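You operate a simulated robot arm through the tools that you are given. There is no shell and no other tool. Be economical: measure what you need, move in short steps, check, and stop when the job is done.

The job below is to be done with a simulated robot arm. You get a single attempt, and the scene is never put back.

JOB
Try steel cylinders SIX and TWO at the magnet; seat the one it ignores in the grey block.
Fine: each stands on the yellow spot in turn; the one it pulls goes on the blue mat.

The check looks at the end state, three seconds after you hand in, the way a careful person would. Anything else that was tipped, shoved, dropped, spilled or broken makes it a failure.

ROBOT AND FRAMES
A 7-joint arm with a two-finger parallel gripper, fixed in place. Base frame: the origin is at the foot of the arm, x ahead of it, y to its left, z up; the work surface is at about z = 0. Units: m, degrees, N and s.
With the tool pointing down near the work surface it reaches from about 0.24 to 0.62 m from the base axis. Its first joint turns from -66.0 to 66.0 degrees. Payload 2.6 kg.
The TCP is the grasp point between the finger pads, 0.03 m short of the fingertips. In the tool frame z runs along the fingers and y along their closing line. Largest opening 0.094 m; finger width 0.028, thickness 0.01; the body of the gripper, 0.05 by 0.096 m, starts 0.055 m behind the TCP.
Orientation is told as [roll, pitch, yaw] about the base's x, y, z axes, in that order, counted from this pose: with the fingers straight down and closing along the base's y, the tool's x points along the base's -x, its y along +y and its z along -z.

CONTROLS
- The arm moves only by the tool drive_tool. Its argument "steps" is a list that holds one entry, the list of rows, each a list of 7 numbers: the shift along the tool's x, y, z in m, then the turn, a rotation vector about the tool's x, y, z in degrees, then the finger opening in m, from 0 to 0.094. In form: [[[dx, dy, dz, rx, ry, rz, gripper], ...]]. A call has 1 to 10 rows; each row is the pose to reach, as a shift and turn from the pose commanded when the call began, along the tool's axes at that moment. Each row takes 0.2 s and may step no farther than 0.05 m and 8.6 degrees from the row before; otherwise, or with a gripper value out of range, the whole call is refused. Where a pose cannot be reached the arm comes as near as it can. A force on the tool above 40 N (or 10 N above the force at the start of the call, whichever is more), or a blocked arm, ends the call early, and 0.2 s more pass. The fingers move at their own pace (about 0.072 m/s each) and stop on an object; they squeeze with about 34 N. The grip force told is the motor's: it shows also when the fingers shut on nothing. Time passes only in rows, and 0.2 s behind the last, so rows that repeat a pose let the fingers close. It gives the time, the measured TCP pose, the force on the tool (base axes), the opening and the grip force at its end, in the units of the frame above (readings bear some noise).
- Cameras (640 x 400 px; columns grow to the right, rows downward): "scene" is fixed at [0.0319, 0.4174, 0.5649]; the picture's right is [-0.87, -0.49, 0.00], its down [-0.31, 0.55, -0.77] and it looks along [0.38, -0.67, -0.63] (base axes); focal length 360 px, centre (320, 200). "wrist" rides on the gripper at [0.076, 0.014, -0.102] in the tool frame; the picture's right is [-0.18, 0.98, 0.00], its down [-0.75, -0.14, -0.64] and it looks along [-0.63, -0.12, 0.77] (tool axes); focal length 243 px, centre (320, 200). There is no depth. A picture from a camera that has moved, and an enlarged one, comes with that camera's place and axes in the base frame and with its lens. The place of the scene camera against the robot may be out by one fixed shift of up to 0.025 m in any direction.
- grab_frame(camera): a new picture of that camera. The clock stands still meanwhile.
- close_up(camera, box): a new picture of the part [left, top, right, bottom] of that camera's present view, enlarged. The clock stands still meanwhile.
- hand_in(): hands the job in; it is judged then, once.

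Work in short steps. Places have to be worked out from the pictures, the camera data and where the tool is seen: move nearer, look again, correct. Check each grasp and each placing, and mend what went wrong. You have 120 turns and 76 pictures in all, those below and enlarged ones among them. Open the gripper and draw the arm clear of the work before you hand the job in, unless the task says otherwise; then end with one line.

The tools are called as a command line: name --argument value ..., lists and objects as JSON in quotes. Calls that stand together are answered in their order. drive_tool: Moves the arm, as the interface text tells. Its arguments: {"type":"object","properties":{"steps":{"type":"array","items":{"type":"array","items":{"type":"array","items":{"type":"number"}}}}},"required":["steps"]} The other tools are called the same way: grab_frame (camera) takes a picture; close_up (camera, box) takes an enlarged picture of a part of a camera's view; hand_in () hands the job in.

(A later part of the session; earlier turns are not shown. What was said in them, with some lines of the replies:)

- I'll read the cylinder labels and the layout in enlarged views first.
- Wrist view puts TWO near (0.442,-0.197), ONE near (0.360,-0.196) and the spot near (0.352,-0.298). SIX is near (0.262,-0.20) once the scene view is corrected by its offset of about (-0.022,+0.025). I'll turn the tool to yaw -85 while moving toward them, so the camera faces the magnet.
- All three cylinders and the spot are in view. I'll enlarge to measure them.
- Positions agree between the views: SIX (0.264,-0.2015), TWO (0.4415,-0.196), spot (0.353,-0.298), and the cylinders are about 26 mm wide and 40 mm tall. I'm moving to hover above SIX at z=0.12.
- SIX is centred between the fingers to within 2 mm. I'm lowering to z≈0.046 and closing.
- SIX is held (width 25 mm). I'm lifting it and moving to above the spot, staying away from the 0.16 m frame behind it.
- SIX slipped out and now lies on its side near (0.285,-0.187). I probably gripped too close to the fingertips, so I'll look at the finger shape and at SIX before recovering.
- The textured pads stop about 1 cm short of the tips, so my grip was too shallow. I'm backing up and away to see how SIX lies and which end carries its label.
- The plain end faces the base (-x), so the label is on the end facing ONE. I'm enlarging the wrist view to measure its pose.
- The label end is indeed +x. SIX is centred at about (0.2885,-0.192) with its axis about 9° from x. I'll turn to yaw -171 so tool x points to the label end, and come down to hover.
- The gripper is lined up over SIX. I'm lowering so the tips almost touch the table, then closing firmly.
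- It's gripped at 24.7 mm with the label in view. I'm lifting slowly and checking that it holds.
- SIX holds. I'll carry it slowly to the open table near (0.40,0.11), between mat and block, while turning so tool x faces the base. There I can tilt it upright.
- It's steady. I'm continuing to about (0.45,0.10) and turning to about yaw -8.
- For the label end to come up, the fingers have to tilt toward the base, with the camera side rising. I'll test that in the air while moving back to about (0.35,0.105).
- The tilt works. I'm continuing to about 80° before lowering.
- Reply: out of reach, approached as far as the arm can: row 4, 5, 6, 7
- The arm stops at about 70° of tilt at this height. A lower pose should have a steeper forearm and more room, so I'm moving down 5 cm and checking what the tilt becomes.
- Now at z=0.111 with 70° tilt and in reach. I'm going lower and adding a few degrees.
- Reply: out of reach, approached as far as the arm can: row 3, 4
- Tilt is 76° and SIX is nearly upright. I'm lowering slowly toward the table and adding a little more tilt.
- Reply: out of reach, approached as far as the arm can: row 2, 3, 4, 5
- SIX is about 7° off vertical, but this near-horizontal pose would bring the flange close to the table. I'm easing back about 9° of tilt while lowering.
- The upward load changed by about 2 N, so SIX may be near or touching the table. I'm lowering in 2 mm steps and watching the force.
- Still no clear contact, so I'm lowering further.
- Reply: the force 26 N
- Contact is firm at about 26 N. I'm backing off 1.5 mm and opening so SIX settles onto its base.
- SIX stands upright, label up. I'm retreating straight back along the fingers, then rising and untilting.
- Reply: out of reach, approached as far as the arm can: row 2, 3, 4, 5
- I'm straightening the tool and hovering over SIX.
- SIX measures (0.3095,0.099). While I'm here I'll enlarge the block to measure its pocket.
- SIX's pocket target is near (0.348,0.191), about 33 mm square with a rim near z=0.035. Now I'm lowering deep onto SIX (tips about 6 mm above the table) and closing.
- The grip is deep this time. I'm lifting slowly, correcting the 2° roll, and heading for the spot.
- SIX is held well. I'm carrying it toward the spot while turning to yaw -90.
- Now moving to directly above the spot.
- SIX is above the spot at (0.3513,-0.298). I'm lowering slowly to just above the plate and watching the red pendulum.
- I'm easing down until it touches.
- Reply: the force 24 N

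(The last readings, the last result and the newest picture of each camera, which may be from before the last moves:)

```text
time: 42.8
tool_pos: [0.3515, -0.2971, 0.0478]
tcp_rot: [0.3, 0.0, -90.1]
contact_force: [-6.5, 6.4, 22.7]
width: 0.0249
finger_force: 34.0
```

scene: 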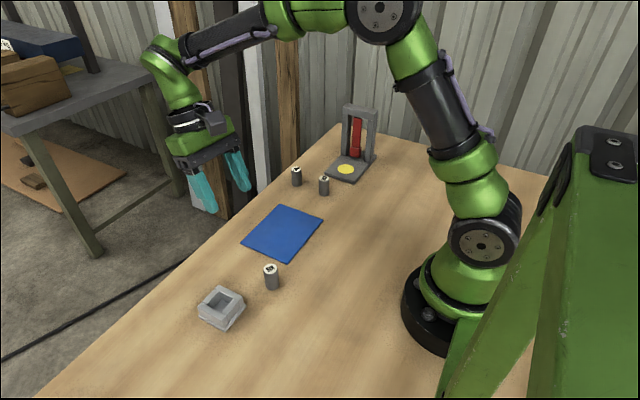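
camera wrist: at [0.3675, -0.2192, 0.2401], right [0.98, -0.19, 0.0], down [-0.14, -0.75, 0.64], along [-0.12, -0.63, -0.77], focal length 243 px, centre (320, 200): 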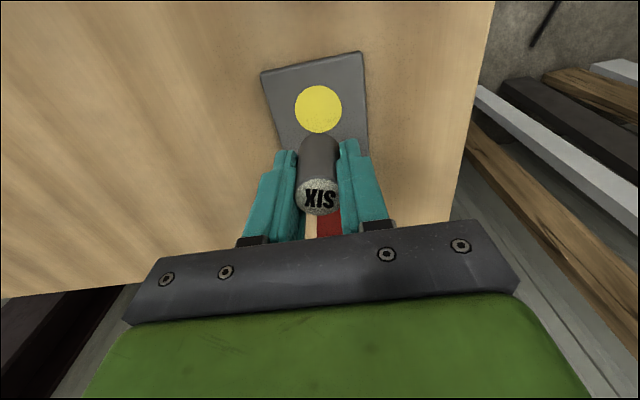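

There's contact at about 23 N. I'm backing off slightly and opening.

drive_tool --steps '[[[0, 0, -0.002, 0, 0, 0, 0.0], [0, 0, -0.002, 0, 0, 0, 0.03], [0, 0, -0.002, 0, 0, 0, 0.05], [0, 0, -0.002, 0, 0, 0, 0.056], [0, 0, -0.002, 0, 0, 0, 0.056]]]'

close_up --camera "scene" --box '[300, 90, 400, 190]'

```text
time: 44.0
tool_pos: [0.3504, -0.2975, 0.0481]
tcp_rot: [0.1, 0.0, -90.1]
contact_force: [0.4, 0.0, 0.3]
width: 0.056
finger_force: 0.0
```

```text
4.00 times, centred on (350, 140) of scene
camera zoom: at [0.0319, 0.4174, 0.5649], right [-0.87, -0.49, 0.0], down [-0.31, 0.55, -0.77], along [0.38, -0.67, -0.63], focal length 1441 px, centre (200, 440)
```

zoom: 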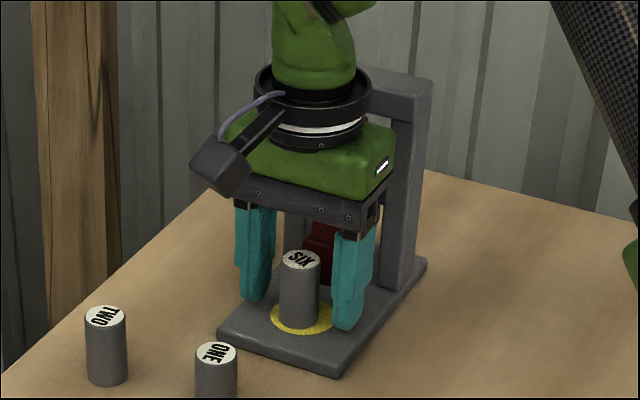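

The red head seems to have swung toward SIX. I'm raising straight up to check properly.

drive_tool --steps '[[[0, 0, -0.02, 0, 0, 0, 0.06], [0, 0, -0.05, 0, 0, 0, 0.06], [0, 0, -0.08, 0, 0, 0, 0.06], [0.03, 0, -0.1, 0, 0, 0, 0.06], [0.06, 0, -0.1, 0, 0, 0, 0.06]]]'

close_up --camera "scene" --box '[300, 90, 400, 190]'

grab_frame --camera "wrist"

```text
time: 45.2
tool_pos: [0.3513, -0.2378, 0.1477]
tcp_rot: [0.0, 0.0, -90.1]
contact_force: [0.1, 0.2, 0.5]
width: 0.0599
finger_force: 0.1
```

```text
4.00 times, centred on (350, 140) of scene
camera zoom: at [0.0319, 0.4174, 0.5649], right [-0.87, -0.49, 0.0], down [-0.31, 0.55, -0.77], along [0.38, -0.67, -0.63], focal length 1441 px, centre (200, 440)
```

zoom: 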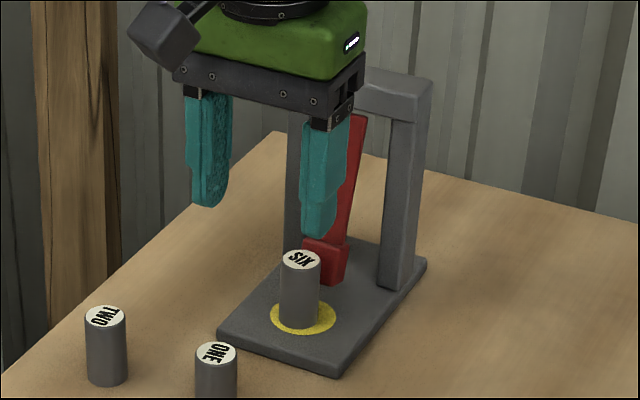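

```text
34 pictures are left
camera wrist: at [0.3663, -0.1605, 0.2516], right [0.98, -0.19, 0.0], down [-0.14, -0.75, 0.64], along [-0.12, -0.63, -0.77], focal length 243 px, centre (320, 200)
```

wrist: 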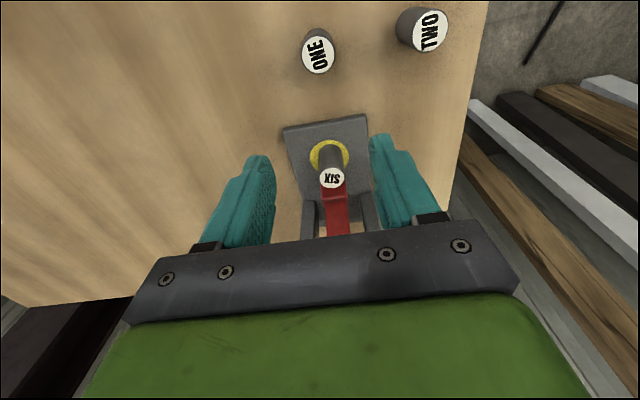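

The magnet pulled SIX: the red head swung over and touches it, so SIX belongs on the blue mat. I'm re-gripping it, offset 4 mm away from the head.

drive_tool --steps '[[[-0.03, 0, 0, 0, 0, 0, 0.06], [-0.0525, 0, 0.01, 0, 0, 0, 0.06], [-0.0525, 0, 0.04, 0, 0, 0, 0.06], [-0.0525, 0, 0.075, 0, 0, 0, 0.06], [-0.0525, 0, 0.0985, 0, 0, 0, 0.06], [-0.0525, 0, 0.0985, 0, 0, 0, 0.04], [-0.0525, 0, 0.0985, 0, 0, 0, 0.0], [-0.0525, 0, 0.0985, 0, 0, 0, 0.0], [-0.0525, 0, 0.0985, 0, 0, 0, 0.0]]]'

grab_frame --camera "wrist"

```text
time: 47.2
tool_pos: [0.3533, -0.2891, 0.0489]
tcp_rot: [0.1, 0.0, -90.1]
contact_force: [-0.4, 0.5, -0.2]
width: 0.0267
finger_force: 34.3
```

```text
33 pictures are left
camera wrist: at [0.3675, -0.2122, 0.1516], right [0.98, -0.19, 0.0], down [-0.14, -0.75, 0.64], along [-0.12, -0.63, -0.77], focal length 243 px, centre (320, 200)
```

wrist: 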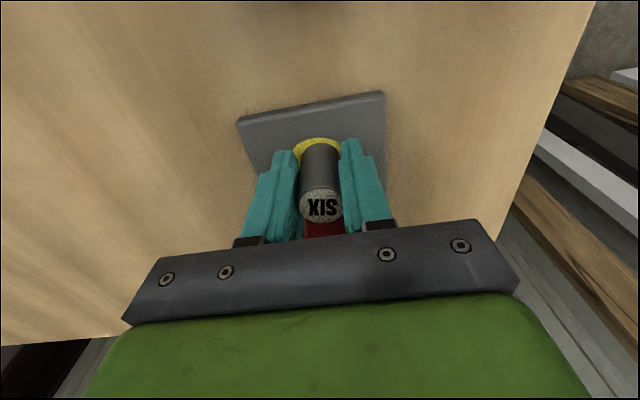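

The width of 26.7 mm suggests the fingers are squeezing the red head. I'm reopening, shifting 5 mm away from it, and closing again.

drive_tool --steps '[[[0, 0, 0, 0, 0, 0, 0.04], [0, 0, 0, 0, 0, 0, 0.045], [0.003, 0, 0, 0, 0, 0, 0.045], [0.006, 0, 0, 0, 0, 0, 0.045], [0.006, 0, 0, 0, 0, 0, 0.02], [0.006, 0, 0, 0, 0, 0, 0.0], [0.006, 0, 0, 0, 0, 0, 0.0], [0.006, 0, 0, 0, 0, 0, 0.0]]]'

grab_frame --camera "wrist"

```text
time: 49.0
tool_pos: [0.3517, -0.2835, 0.049]
tcp_rot: [0.2, -0.1, -90.2]
contact_force: [-0.1, -0.9, -0.8]
width: 0.0291
finger_force: 34.2
```

```text
32 pictures are left
camera wrist: at [0.367, -0.2069, 0.1516], right [0.98, -0.19, 0.0], down [-0.14, -0.75, 0.64], along [-0.12, -0.63, -0.77], focal length 243 px, centre (320, 200)
```

wrist: 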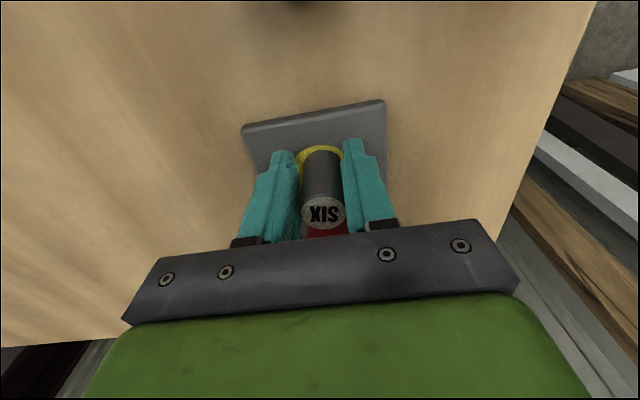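

The width reads 29 mm and something is off. I'm enlarging the view.

close_up --camera "wrist" --box '[230, 120, 410, 250]'

close_up --camera "scene" --box '[310, 110, 380, 190]'

```text
3.08 times, centred on (320, 185) of wrist
camera zoom: at [0.367, -0.2069, 0.1516], right [0.98, -0.19, 0.0], down [-0.14, -0.75, 0.64], along [-0.12, -0.63, -0.77], focal length 746 px, centre (320, 246)
```

zoom: 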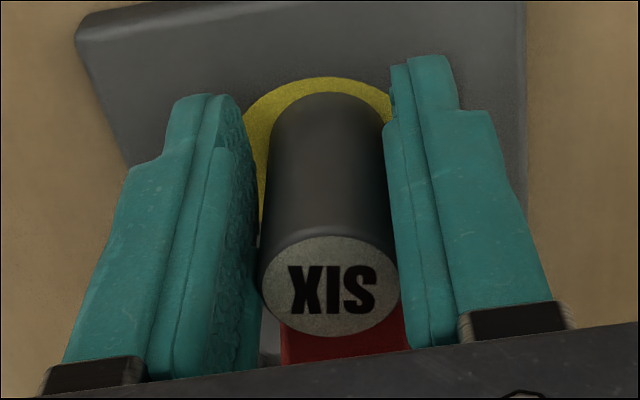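

```text
5.00 times, centred on (345, 150) of scene
camera zoom: at [0.0319, 0.4174, 0.5649], right [-0.87, -0.49, 0.0], down [-0.31, 0.55, -0.77], along [0.38, -0.67, -0.63], focal length 1801 px, centre (195, 450)
```

zoom: 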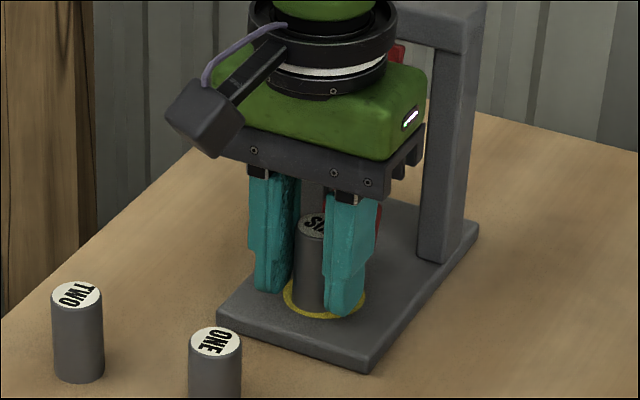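

I'm holding the pose a little longer to see whether the width settles.

drive_tool --steps '[[[0.006, 0, 0, 0, 0, 0, 0.0], [0.006, 0, 0, 0, 0, 0, 0.0], [0.006, 0, 0, 0, 0, 0, 0.0]]]'

```text
time: 49.8
tool_pos: [0.3505, -0.2798, 0.0499]
tcp_rot: [0.1, 0.0, -90.2]
contact_force: [0.4, -0.6, 0.1]
width: 0.0289
finger_force: 33.8
```

That shifted the tool about 4 mm further from the magnet than I meant. I'm checking what happened to SIX.

close_up --camera "wrist" --box '[230, 120, 410, 250]'

```text
3.08 times, centred on (320, 185) of wrist
camera zoom: at [0.3668, -0.201, 0.1517], right [0.98, -0.19, 0.0], down [-0.14, -0.75, 0.64], along [-0.12, -0.63, -0.77], focal length 746 px, centre (320, 246)
```

zoom: 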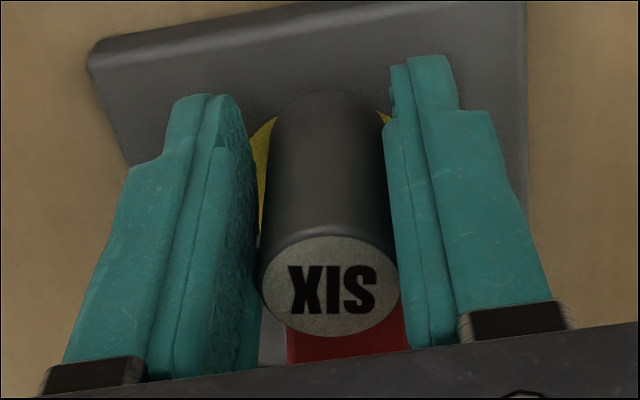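

SIX moved along with the fingers, so it is held, but near the pad edge. I'm reopening, re-centring 6 mm toward it, and gripping again.

drive_tool --steps '[[[0, 0, 0, 0, 0, 0, 0.03], [0, 0, 0, 0, 0, 0, 0.045], [-0.003, 0.001, 0, 0, 0, 0, 0.045], [-0.006, 0.001, 0, 0, 0, 0, 0.045], [-0.006, 0.001, 0, 0, 0, 0, 0.02], [-0.006, 0.001, 0, 0, 0, 0, 0.0], [-0.006, 0.001, 0, 0, 0, 0, 0.0], [-0.006, 0.001, 0, 0, 0, 0, 0.0]]]'

close_up --camera "wrist" --box '[230, 120, 410, 250]'

```text
time: 51.6
tool_pos: [0.353, -0.2843, 0.0491]
tcp_rot: [0.1, 0.0, -90.1]
contact_force: [1.1, 0.6, -0.6]
width: 0.0262
finger_force: 34.3
```

```text
3.08 times, centred on (320, 185) of wrist
camera zoom: at [0.368, -0.2069, 0.1518], right [0.98, -0.19, 0.0], down [-0.14, -0.75, 0.64], along [-0.12, -0.63, -0.77], focal length 746 px, centre (320, 246)
```

zoom: 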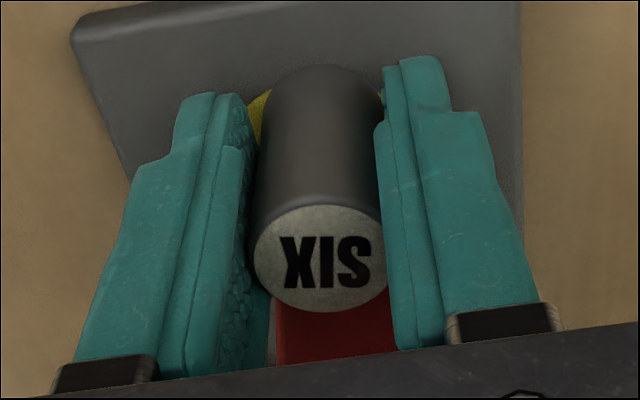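

The grip is good (26.2 mm) and better centred. I'm lifting a few mm, pulling away from the magnet in +y, then rising.

drive_tool --steps '[[[0.002, 0, -0.004, 0, 0, 0, 0.0], [0.01, 0, -0.008, 0, 0, 0, 0.0], [0.022, 0, -0.014, 0, 0, 0, 0.0], [0.036, 0, -0.025, 0, 0, 0, 0.0], [0.05, 0, -0.045, 0, 0, 0, 0.0], [0.06, 0, -0.065, 0, 0, 0, 0.0], [0.06, 0, -0.085, 0, 0, 0, 0.0], [0.06, 0, -0.09, 0, 0, 0, 0.0]]]'

close_up --camera "scene" --box '[270, 90, 400, 220]'

grab_frame --camera "wrist"

```text
time: 53.4
tool_pos: [0.3512, -0.2238, 0.1402]
tcp_rot: [0.1, 0.0, -90.1]
contact_force: [0.7, -0.7, -1.6]
width: 0.0262
finger_force: 34.0
```

```text
3.08 times, centred on (335, 155) of scene
camera zoom: at [0.0319, 0.4174, 0.5649], right [-0.87, -0.49, 0.0], down [-0.31, 0.55, -0.77], along [0.38, -0.67, -0.63], focal length 1108 px, centre (274, 338)
```

zoom: 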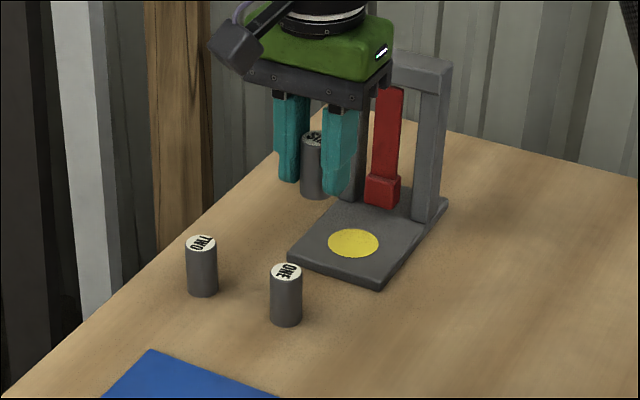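

```text
26 pictures are left
camera wrist: at [0.3661, -0.1466, 0.243], right [0.98, -0.19, 0.0], down [-0.14, -0.75, 0.64], along [-0.12, -0.63, -0.77], focal length 243 px, centre (320, 200)
```

wrist: 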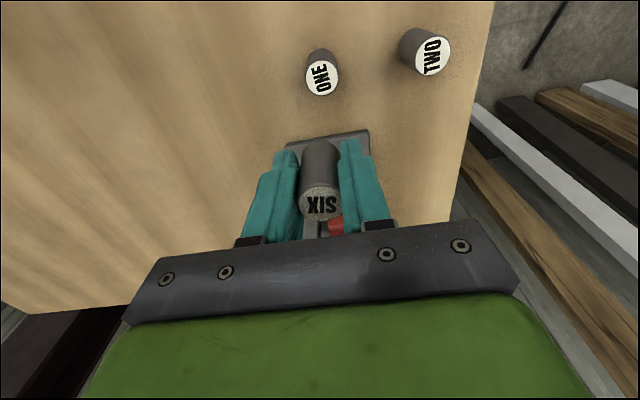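

The pendulum swung back and SIX is held. I'm moving over the centre of the mat, about (0.37,-0.03).

drive_tool --steps '[[[0.01, 0.002, 0, 0, 0, 0, 0.0], [0.035, 0.005, 0, 0, 0, 0, 0.0], [0.07, 0.008, 0, 0, 0, 0, 0.0], [0.105, 0.011, 0, 0, 0, 0, 0.0], [0.14, 0.014, 0, 0, 0, 0, 0.0], [0.17, 0.017, 0, 0, 0, 0, 0.0], [0.19, 0.019, 0, 0, 0, 0, 0.0], [0.194, 0.019, 0.02, 0, 0, 0, 0.0], [0.194, 0.019, 0.05, 0, 0, 0, 0.0], [0.194, 0.019, 0.08, 0, 0, 0, 0.0]]]'

drive_tool --steps '[[[0, 0, 0.008, 0, 0, 0, 0.0], [0, 0, 0.013, 0, 0, 0, 0.0], [0, 0, 0.017, 0, 0, 0, 0.0], [0, 0, 0.02, 0, 0, 0, 0.0], [0, 0, 0.022, 0, 0, 0, 0.0]]]'

```text
time: 55.6
tool_pos: [0.3716, -0.0304, 0.0597]
tcp_rot: [0.0, -0.1, -90.1]
contact_force: [-0.7, -0.1, -1.0]
width: 0.025
finger_force: 33.9
```

```text
time: 56.8
tool_pos: [0.3728, -0.031, 0.0394]
tcp_rot: [0.3, 0.0, -90.2]
contact_force: [-8.5, -1.6, 25.1]
width: 0.0253
finger_force: 34.2
```

It's pressed down at about 25 N on the mat. I'm backing off a touch, releasing, and rising.

drive_tool --steps '[[[0, 0, -0.002, 0, 0, 0, 0.0], [0, 0, -0.002, 0, 0, 0, 0.03], [0, 0, -0.002, 0, 0, 0, 0.05], [0, 0, -0.002, 0, 0, 0, 0.056], [0, 0, -0.02, 0, 0, 0, 0.06], [0, 0, -0.05, 0, 0, 0, 0.06], [0, 0, -0.085, 0, 0, 0, 0.06], [0, 0, -0.11, 0, 0, 0, 0.06]]]'

grab_frame --camera "scene"

```text
time: 58.6
tool_pos: [0.3721, -0.0304, 0.1463]
tcp_rot: [0.1, 0.1, -90.1]
contact_force: [-0.3, 0.2, 0.0]
width: 0.06
finger_force: 0.2
```

```text
25 pictures are left
```

scene: 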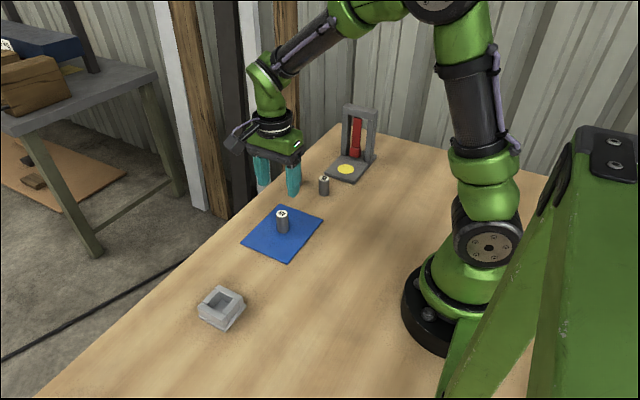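

SIX stands on the mat. Next I'm hovering over TWO near (0.440,-0.195).

drive_tool --steps '[[[-0.03, 0.014, 0, 0, 0, 0, 0.06], [-0.07, 0.03, 0, 0, 0, 0, 0.06], [-0.11, 0.048, 0, 0, 0, 0, 0.06], [-0.15, 0.062, 0, 0, 0, 0, 0.06], [-0.1645, 0.068, 0, 0, 0, 0, 0.06], [-0.1645, 0.068, 0, 0, 0, 0, 0.06]]]'

grab_frame --camera "wrist"

```text
time: 60.0
tool_pos: [0.438, -0.1953, 0.1497]
tcp_rot: [0.0, 0.0, -90.1]
contact_force: [-0.8, 0.0, 0.0]
width: 0.06
finger_force: 0.1
```

```text
24 pictures are left
camera wrist: at [0.4543, -0.119, 0.2509], right [0.98, -0.19, 0.0], down [-0.14, -0.75, 0.64], along [-0.12, -0.63, -0.77], focal length 243 px, centre (320, 200)
```

wrist: 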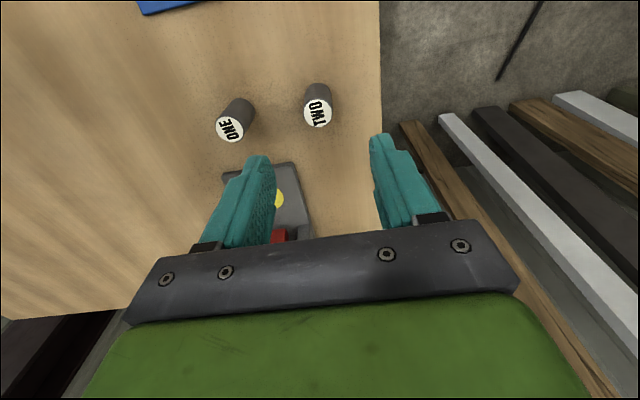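

TWO measures (0.438,-0.193). I'm lowering for a deep grip, closing, and lifting slowly.

drive_tool --steps '[[[0.002, 0, 0.03, 0, 0, 0, 0.06], [0.002, 0, 0.06, 0, 0, 0, 0.06], [0.002, 0, 0.09, 0, 0, 0, 0.06], [0.002, 0, 0.112, 0, 0, 0, 0.06], [0.002, 0, 0.112, 0, 0, 0, 0.06], [0.002, 0, 0.112, 0, 0, 0, 0.03], [0.002, 0, 0.112, 0, 0, 0, 0.0], [0.002, 0, 0.112, 0, 0, 0, 0.0], [0.002, 0, 0.112, 0, 0, 0, 0.0]]]'

drive_tool --steps '[[[0, 0, -0.01, 0, 0, 0, 0.0], [0, 0, -0.025, 0, 0, 0, 0.0], [0, 0, -0.045, 0, 0, 0, 0.0], [0, 0, -0.065, 0, 0, 0, 0.0], [0, 0, -0.085, 0, 0, 0, 0.0], [0, 0, -0.1, 0, 0, 0, 0.0], [0, 0, -0.1, 0, 0, 0, 0.0]]]'

grab_frame --camera "wrist"

```text
time: 62.0
tool_pos: [0.4368, -0.1935, 0.0358]
tcp_rot: [0.1, -0.1, -90.1]
contact_force: [-0.2, 0.4, 0.9]
width: 0.0248
finger_force: 34.0
```

```text
time: 63.6
tool_pos: [0.4401, -0.194, 0.135]
tcp_rot: [0.1, 0.0, -90.0]
contact_force: [0.7, 0.5, -1.5]
width: 0.025
finger_force: 33.8
```

```text
23 pictures are left
camera wrist: at [0.4549, -0.1165, 0.2379], right [0.98, -0.19, 0.0], down [-0.14, -0.75, 0.64], along [-0.12, -0.63, -0.77], focal length 243 px, centre (320, 200)
```

wrist: 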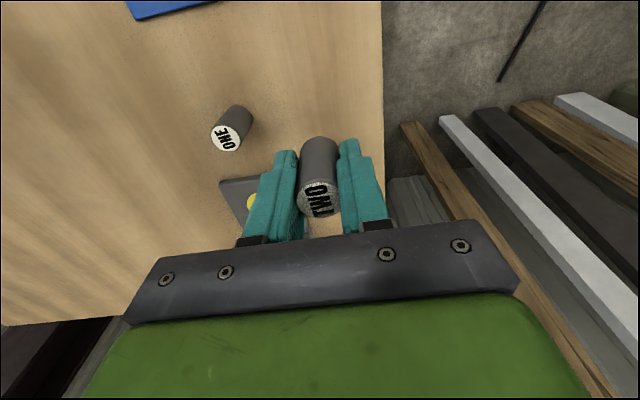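

TWO is held. I'm moving over the spot and down to just above the plate.

drive_tool --steps '[[[-0.01, -0.009, 0, 0, 0, 0, 0.0], [-0.035, -0.03, 0, 0, 0, 0, 0.0], [-0.065, -0.055, 0, 0, 0, 0, 0.0], [-0.09, -0.077, 0, 0, 0, 0, 0.0], [-0.103, -0.0875, 0, 0, 0, 0, 0.0], [-0.103, -0.0875, 0.02, 0, 0, 0, 0.0], [-0.103, -0.0875, 0.04, 0, 0, 0, 0.0], [-0.103, -0.0875, 0.06, 0, 0, 0, 0.0], [-0.103, -0.0875, 0.075, 0, 0, 0, 0.0], [-0.103, -0.0875, 0.081, 0, 0, 0, 0.0]]]'

drive_tool --steps '[[[0, 0, 0.002, 0, 0, 0, 0.0], [0, 0, 0.004, 0, 0, 0, 0.0], [0, 0, 0.006, 0, 0, 0, 0.0], [0, 0, 0.008, 0, 0, 0, 0.0]]]'

```text
time: 65.8
tool_pos: [0.3527, -0.2942, 0.0546]
tcp_rot: [0.1, 0.1, -90.1]
contact_force: [0.1, -1.0, -1.2]
width: 0.025
finger_force: 33.8
```

```text
time: 66.8
tool_pos: [0.3522, -0.2959, 0.0488]
tcp_rot: [0.2, -0.1, -90.3]
contact_force: [-7.4, 7.3, 22.8]
width: 0.025
finger_force: 33.4
```

TWO is down on the spot. I'm releasing and rising clear to see whether the magnet reacts.

drive_tool --steps '[[[0, 0, -0.002, 0, 0, 0, 0.0], [0, 0, -0.002, 0, 0, 0, 0.03], [0, 0, -0.002, 0, 0, 0, 0.05], [0, 0, -0.002, 0, 0, 0, 0.056], [0, 0, -0.02, 0, 0, 0, 0.06], [0, 0, -0.05, 0, 0, 0, 0.06], [0, 0, -0.08, 0, 0, 0, 0.06], [0.03, 0, -0.1, 0, 0, 0, 0.06], [0.06, 0, -0.1, 0, 0, 0, 0.06]]]'

close_up --camera "scene" --box '[300, 90, 400, 190]'

grab_frame --camera "wrist"

```text
time: 68.8
tool_pos: [0.3524, -0.2352, 0.147]
tcp_rot: [0.1, 0.0, -90.2]
contact_force: [0.0, 0.9, -0.4]
width: 0.06
finger_force: 0.1
```

```text
4.00 times, centred on (350, 140) of scene
camera zoom: at [0.0319, 0.4174, 0.5649], right [-0.87, -0.49, 0.0], down [-0.31, 0.55, -0.77], along [0.38, -0.67, -0.63], focal length 1441 px, centre (200, 440)
```

zoom: 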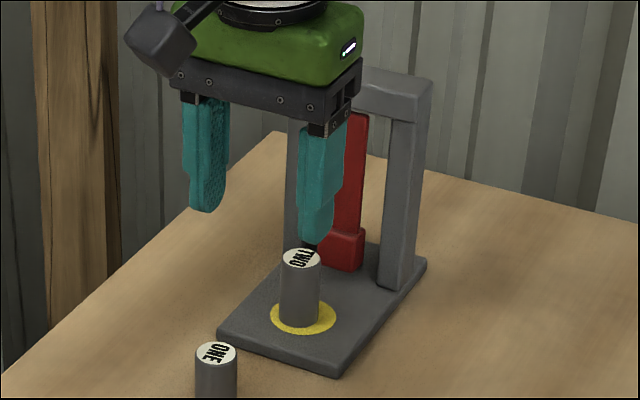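

```text
21 pictures are left
camera wrist: at [0.367, -0.1583, 0.2488], right [0.98, -0.19, 0.0], down [-0.14, -0.75, 0.64], along [-0.12, -0.63, -0.77], focal length 243 px, centre (320, 200)
```

wrist: 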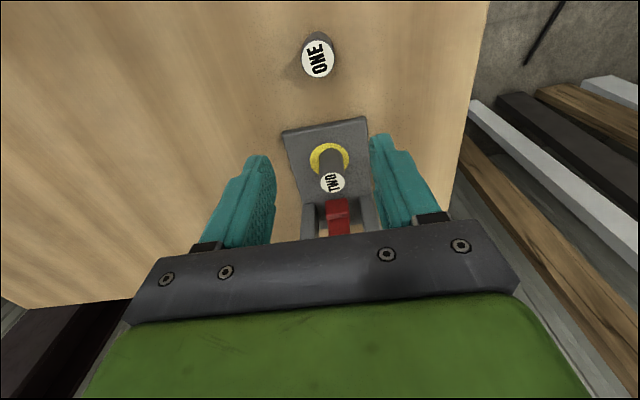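

The head hangs straight and ignores TWO, so TWO goes in the block. I'm gripping it slightly higher this time (tips about 12 mm above its base) and lifting slowly.

drive_tool --steps '[[[-0.03, 0, 0, 0, 0, 0, 0.06], [-0.06, 0, 0.01, 0, 0, 0, 0.06], [-0.06, 0, 0.04, 0, 0, 0, 0.06], [-0.06, 0, 0.075, 0, 0, 0, 0.06], [-0.06, 0, 0.094, 0, 0, 0, 0.06], [-0.06, 0, 0.094, 0, 0, 0, 0.03], [-0.06, 0, 0.094, 0, 0, 0, 0.0], [-0.06, 0, 0.094, 0, 0, 0, 0.0], [-0.06, 0, 0.094, 0, 0, 0, 0.0]]]'

drive_tool --steps '[[[0, 0, -0.005, 0, 0, 0, 0.0], [0, 0, -0.015, 0, 0, 0, 0.0], [0.005, 0, -0.03, 0, 0, 0, 0.0], [0.02, 0, -0.05, 0, 0, 0, 0.0], [0.04, 0, -0.07, 0, 0, 0, 0.0], [0.06, 0, -0.09, 0, 0, 0, 0.0], [0.075, 0, -0.1, 0, 0, 0, 0.0]]]'

grab_frame --camera "wrist"

```text
time: 70.8
tool_pos: [0.3533, -0.2957, 0.0516]
tcp_rot: [0.0, -0.1, -90.1]
contact_force: [0.3, -0.2, 0.9]
width: 0.0252
finger_force: 34.0
```

```text
time: 72.4
tool_pos: [0.3519, -0.2216, 0.1528]
tcp_rot: [0.0, 0.1, -90.1]
contact_force: [-0.4, 0.2, -1.7]
width: 0.0251
finger_force: 33.9
```

```text
20 pictures are left
camera wrist: at [0.3683, -0.1438, 0.2559], right [0.98, -0.19, 0.0], down [-0.14, -0.75, 0.64], along [-0.12, -0.63, -0.77], focal length 243 px, centre (320, 200)
```

wrist: 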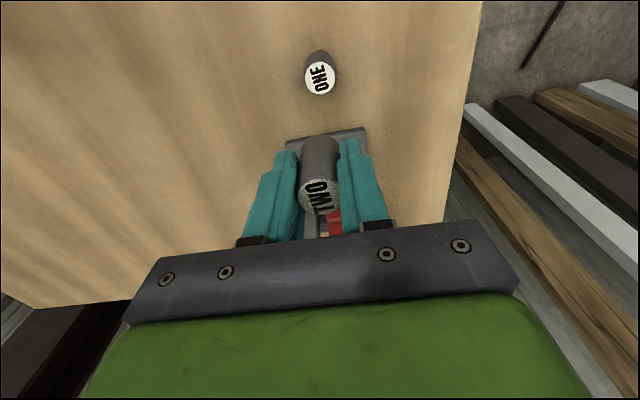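

TWO is held. I'm carrying it toward the block in two slow legs, turning back to yaw -10.

drive_tool --steps '[[[0.005, 0, 0, 0, 0, -5, 0.0], [0.02, -0.001, 0, 0, 0, -13, 0.0], [0.04, -0.003, 0, 0, 0, -21.5, 0.0], [0.062, -0.004, 0, 0, 0, -30, 0.0], [0.085, -0.006, 0, 0, 0, -38.5, 0.0], [0.108, -0.008, 0, 0, 0, -47, 0.0], [0.131, -0.009, 0, 0, 0, -55.5, 0.0], [0.155, -0.01, 0, 0, 0, -64, 0.0], [0.178, -0.011, 0, 0, 0, -72.5, 0.0], [0.2, -0.012, 0, 0, 0, -80, 0.0]]]'

```text
time: 74.6
tool_pos: [0.3398, -0.0203, 0.1515]
tcp_rot: [0.0, 0.0, -9.9]
contact_force: [-0.4, -0.1, -1.3]
width: 0.0251
finger_force: 34.4
```

Moving to a viewpoint just short of the block.

drive_tool --steps '[[[0.004, 0.015, 0, 0, 0, 0, 0.0], [0.011, 0.045, 0, 0, 0, 0, 0.0], [0.019, 0.08, 0, 0, 0, 0, 0.0], [0.027, 0.115, 0, 0, 0, 0, 0.0], [0.034, 0.145, 0, 0, 0, 0, 0.0], [0.037, 0.156, 0, 0, 0, 0, 0.0], [0.037, 0.156, 0, 0, 0, 0, 0.0]]]'

grab_frame --camera "wrist"

close_up --camera "wrist" --box '[320, 60, 480, 180]'

```text
time: 76.2
tool_pos: [0.3308, 0.1413, 0.1522]
tcp_rot: [0.0, -0.1, -10.2]
contact_force: [0.3, -0.5, -0.6]
width: 0.0251
finger_force: 34.2
```

```text
19 pictures are left
camera wrist: at [0.259, 0.1693, 0.2543], right [0.35, 0.94, 0.0], down [0.72, -0.27, 0.64], along [0.6, -0.23, -0.77], focal length 243 px, centre (320, 200)
```

wrist: 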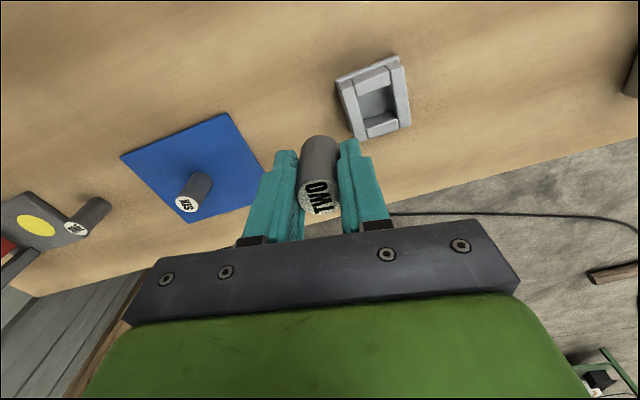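

```text
3.33 times, centred on (400, 120) of wrist
camera zoom: at [0.259, 0.1693, 0.2543], right [0.35, 0.94, 0.0], down [0.72, -0.27, 0.64], along [0.6, -0.23, -0.77], focal length 809 px, centre (53, 467)
```

zoom: 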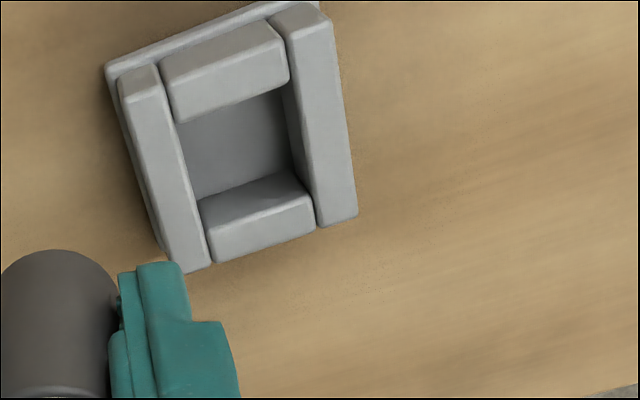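

The pocket centre triangulates to about (0.346,0.1905), with the rim at z≈0.038 and the opening about 31 mm. I'm moving above it with TWO's bottom about 1 cm over the rim.

drive_tool --steps '[[[-0.002, 0.015, 0, 0, 0, 0, 0.0], [-0.004, 0.035, 0, 0, 0, 0, 0.0], [-0.0054, 0.0514, 0.01, 0, 0, 0, 0.0], [-0.0054, 0.0514, 0.03, 0, 0, 0, 0.0], [-0.0054, 0.0514, 0.05, 0, 0, 0, 0.0], [-0.0054, 0.0514, 0.06, 0, 0, 0, 0.0], [-0.0054, 0.0514, 0.06, 0, 0, 0, 0.0]]]'

close_up --camera "wrist" --box '[240, 80, 420, 230]'

close_up --camera "scene" --box '[180, 230, 280, 340]'

```text
time: 77.8
tool_pos: [0.3442, 0.1902, 0.0916]
tcp_rot: [0.0, -0.2, -10.0]
contact_force: [0.6, -0.6, -1.2]
width: 0.0249
finger_force: 33.7
```

```text
2.67 times, centred on (330, 155) of wrist
camera zoom: at [0.2731, 0.2179, 0.1937], right [0.35, 0.94, 0.0], down [0.72, -0.27, 0.64], along [0.6, -0.23, -0.77], focal length 647 px, centre (293, 320)
```

zoom: 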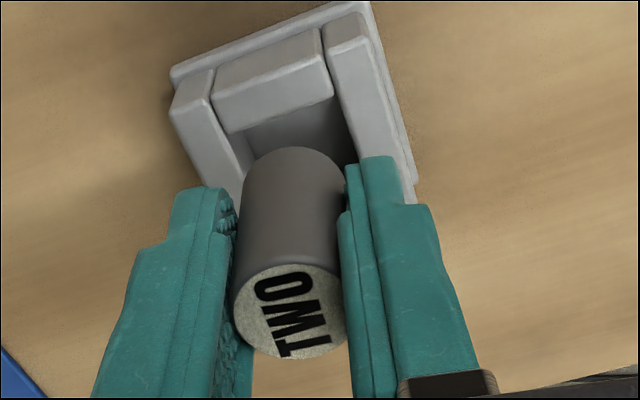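

```text
3.64 times, centred on (230, 285) of scene
camera zoom: at [0.0319, 0.4174, 0.5649], right [-0.87, -0.49, 0.0], down [-0.31, 0.55, -0.77], along [0.38, -0.67, -0.63], focal length 1310 px, centre (647, -109)
```

zoom: 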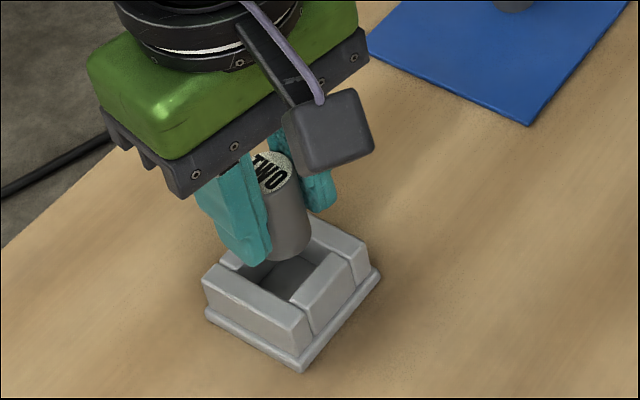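

The block is axis-aligned with its pocket centred at about (0.347,0.1915). TWO sits within about 1.5 mm of that, so I'm nudging 1 mm and lowering slowly into the pocket.

drive_tool --steps '[[[0, 0.001, 0.003, 0, 0, 0, 0.0], [0, 0.001, 0.006, 0, 0, 0, 0.0], [0, 0.001, 0.009, 0, 0, 0, 0.0], [0, 0.001, 0.012, 0, 0, 0, 0.0], [0, 0.001, 0.014, 0, 0, 0, 0.0]]]'

close_up --camera "scene" --box '[180, 230, 280, 340]'

close_up --camera "wrist" --box '[240, 80, 420, 230]'

```text
time: 79.0
tool_pos: [0.3446, 0.191, 0.079]
tcp_rot: [-0.1, 0.0, -10.1]
contact_force: [0.3, 0.9, -1.7]
width: 0.0253
finger_force: 33.7
```

```text
3.64 times, centred on (230, 285) of scene
camera zoom: at [0.0319, 0.4174, 0.5649], right [-0.87, -0.49, 0.0], down [-0.31, 0.55, -0.77], along [0.38, -0.67, -0.63], focal length 1310 px, centre (647, -109)
```

zoom: 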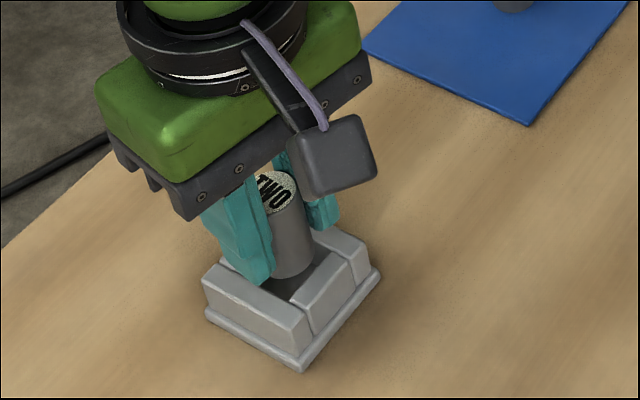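

```text
2.67 times, centred on (330, 155) of wrist
camera zoom: at [0.2733, 0.2186, 0.1807], right [0.35, 0.94, 0.0], down [0.72, -0.27, 0.64], along [0.6, -0.23, -0.77], focal length 647 px, centre (293, 320)
```

zoom: 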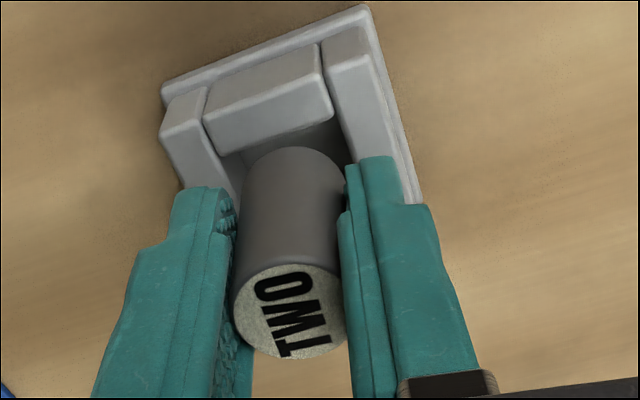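

TWO's bottom is at rim level with gaps on all visible sides. I'm continuing down gently.

drive_tool --steps '[[[0, 0.0005, 0.002, 0, 0, 0, 0.0], [0, 0.0005, 0.004, 0, 0, 0, 0.0], [0, 0.0005, 0.006, 0, 0, 0, 0.0]]]'

```text
time: 79.8
tool_pos: [0.3455, 0.1906, 0.0731]
tcp_rot: [0.0, -0.1, -10.1]
contact_force: [0.0, -0.3, -0.6]
width: 0.025
finger_force: 34.2
```

No contact yet, so I'm going down a few more millimetres and watching for the tips to meet the rim.

drive_tool --steps '[[[0, 0, 0.0015, 0, 0, 0, 0.0], [0, 0, 0.003, 0, 0, 0, 0.0], [0, 0, 0.004, 0, 0, 0, 0.0]]]'

close_up --camera "scene" --box '[190, 250, 270, 330]'

```text
time: 80.6
tool_pos: [0.3463, 0.1921, 0.0692]
tcp_rot: [-0.1, -0.2, -10.1]
contact_force: [2.4, -0.3, -0.6]
width: 0.0249
finger_force: 35.0
```

```text
5.00 times, centred on (230, 290) of scene
camera zoom: at [0.0319, 0.4174, 0.5649], right [-0.87, -0.49, 0.0], down [-0.31, 0.55, -0.77], along [0.38, -0.67, -0.63], focal length 1801 px, centre (770, -250)
```

zoom: 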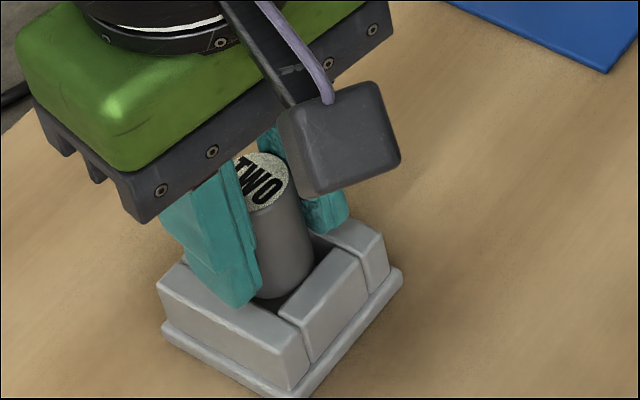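

TWO's bottom is inside the pocket and the tips are just above the rim. I'm opening so it slides down, then rising straight up.

drive_tool --steps '[[[0, 0, 0, 0, 0, 0, 0.027], [0, 0, 0, 0, 0, 0, 0.032], [0, 0, 0, 0, 0, 0, 0.045], [0, 0, 0, 0, 0, 0, 0.05], [0, 0, -0.02, 0, 0, 0, 0.055], [0, 0, -0.05, 0, 0, 0, 0.055], [0, 0, -0.08, 0, 0, 0, 0.055]]]'

close_up --camera "scene" --box '[190, 250, 270, 330]'

close_up --camera "wrist" --box '[240, 50, 420, 200]'

```text
time: 82.2
tool_pos: [0.3456, 0.1923, 0.1497]
tcp_rot: [0.0, -0.1, -10.1]
contact_force: [0.5, -0.4, -0.1]
width: 0.0552
finger_force: 0.0
```

```text
5.00 times, centred on (230, 290) of scene
camera zoom: at [0.0319, 0.4174, 0.5649], right [-0.87, -0.49, 0.0], down [-0.31, 0.55, -0.77], along [0.38, -0.67, -0.63], focal length 1801 px, centre (770, -250)
```

zoom: 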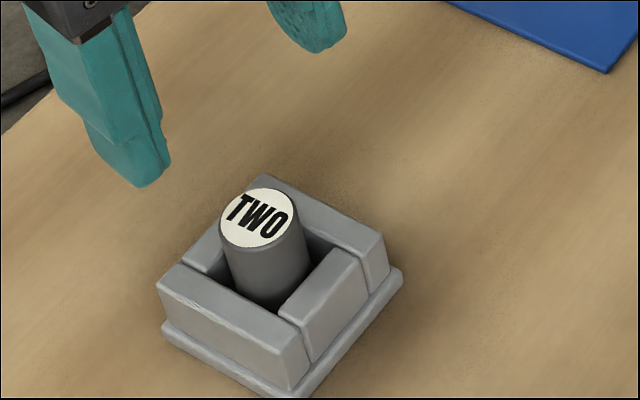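

```text
2.67 times, centred on (330, 125) of wrist
camera zoom: at [0.274, 0.2201, 0.2517], right [0.35, 0.94, 0.0], down [0.72, -0.27, 0.64], along [0.6, -0.23, -0.77], focal length 647 px, centre (293, 400)
```

zoom: 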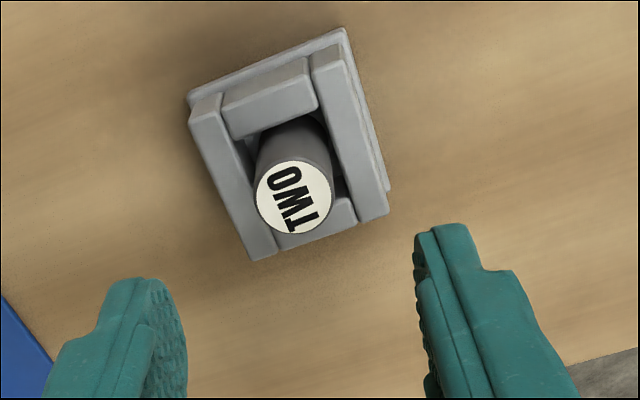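

TWO sits upright in the pocket, consistent with its bottom on the floor. I'm withdrawing the arm upward and doing a last scene check.

drive_tool --steps '[[[0, 0, -0.03, 0, 0, 0, 0.07], [0, 0, -0.07, 0, 0, 0, 0.094], [0.01, 0, -0.11, 0, 0, 0, 0.094], [0.02, -0.03, -0.13, 0, 0, 0, 0.094], [0.02, -0.06, -0.13, 0, 0, 0, 0.094], [0.02, -0.09, -0.13, 0, 0, 0, 0.094]]]'

grab_frame --camera "scene"

close_up --camera "scene" --box '[180, 90, 400, 340]'

```text
time: 83.6
tool_pos: [0.3109, 0.1047, 0.2802]
tcp_rot: [-0.1, -0.1, -9.9]
contact_force: [-0.4, -0.8, -0.1]
width: 0.0943
finger_force: 0.0
```

```text
10 pictures are left
```

scene: 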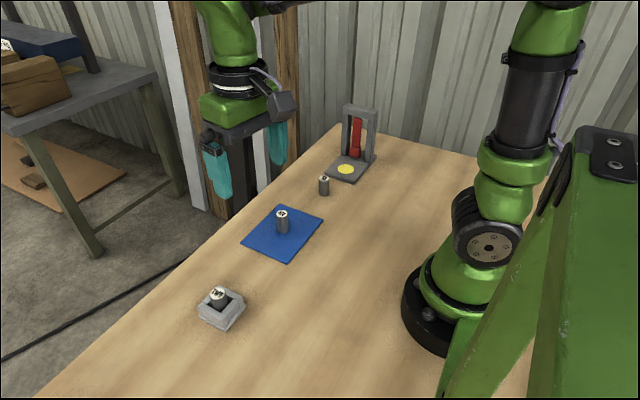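

```text
1.60 times, centred on (290, 215) of scene
camera zoom: at [0.0319, 0.4174, 0.5649], right [-0.87, -0.49, 0.0], down [-0.31, 0.55, -0.77], along [0.38, -0.67, -0.63], focal length 576 px, centre (368, 176)
```

zoom: 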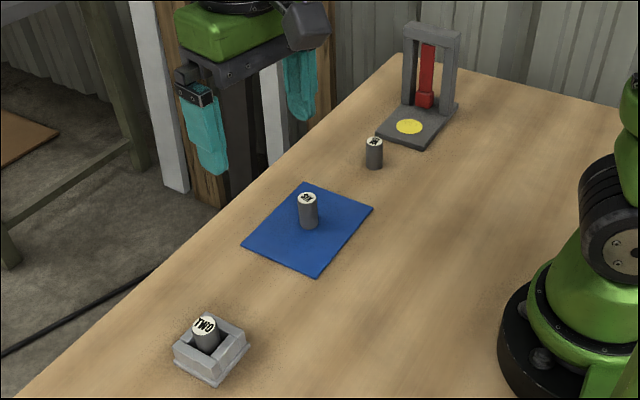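

TWO is in the block, SIX stands on the mat, ONE is untouched and the arm is clear with the gripper open. I'm handing in.

hand_in

```text
The job is handed in.
```

I tried both cylinders on the yellow spot: the magnet pulled SIX, which now stands on the blue mat, and ignored TWO, which is seated in the grey block; SIX slipped from the gripper and tipped over once early on, and I stood it back up before testing it.
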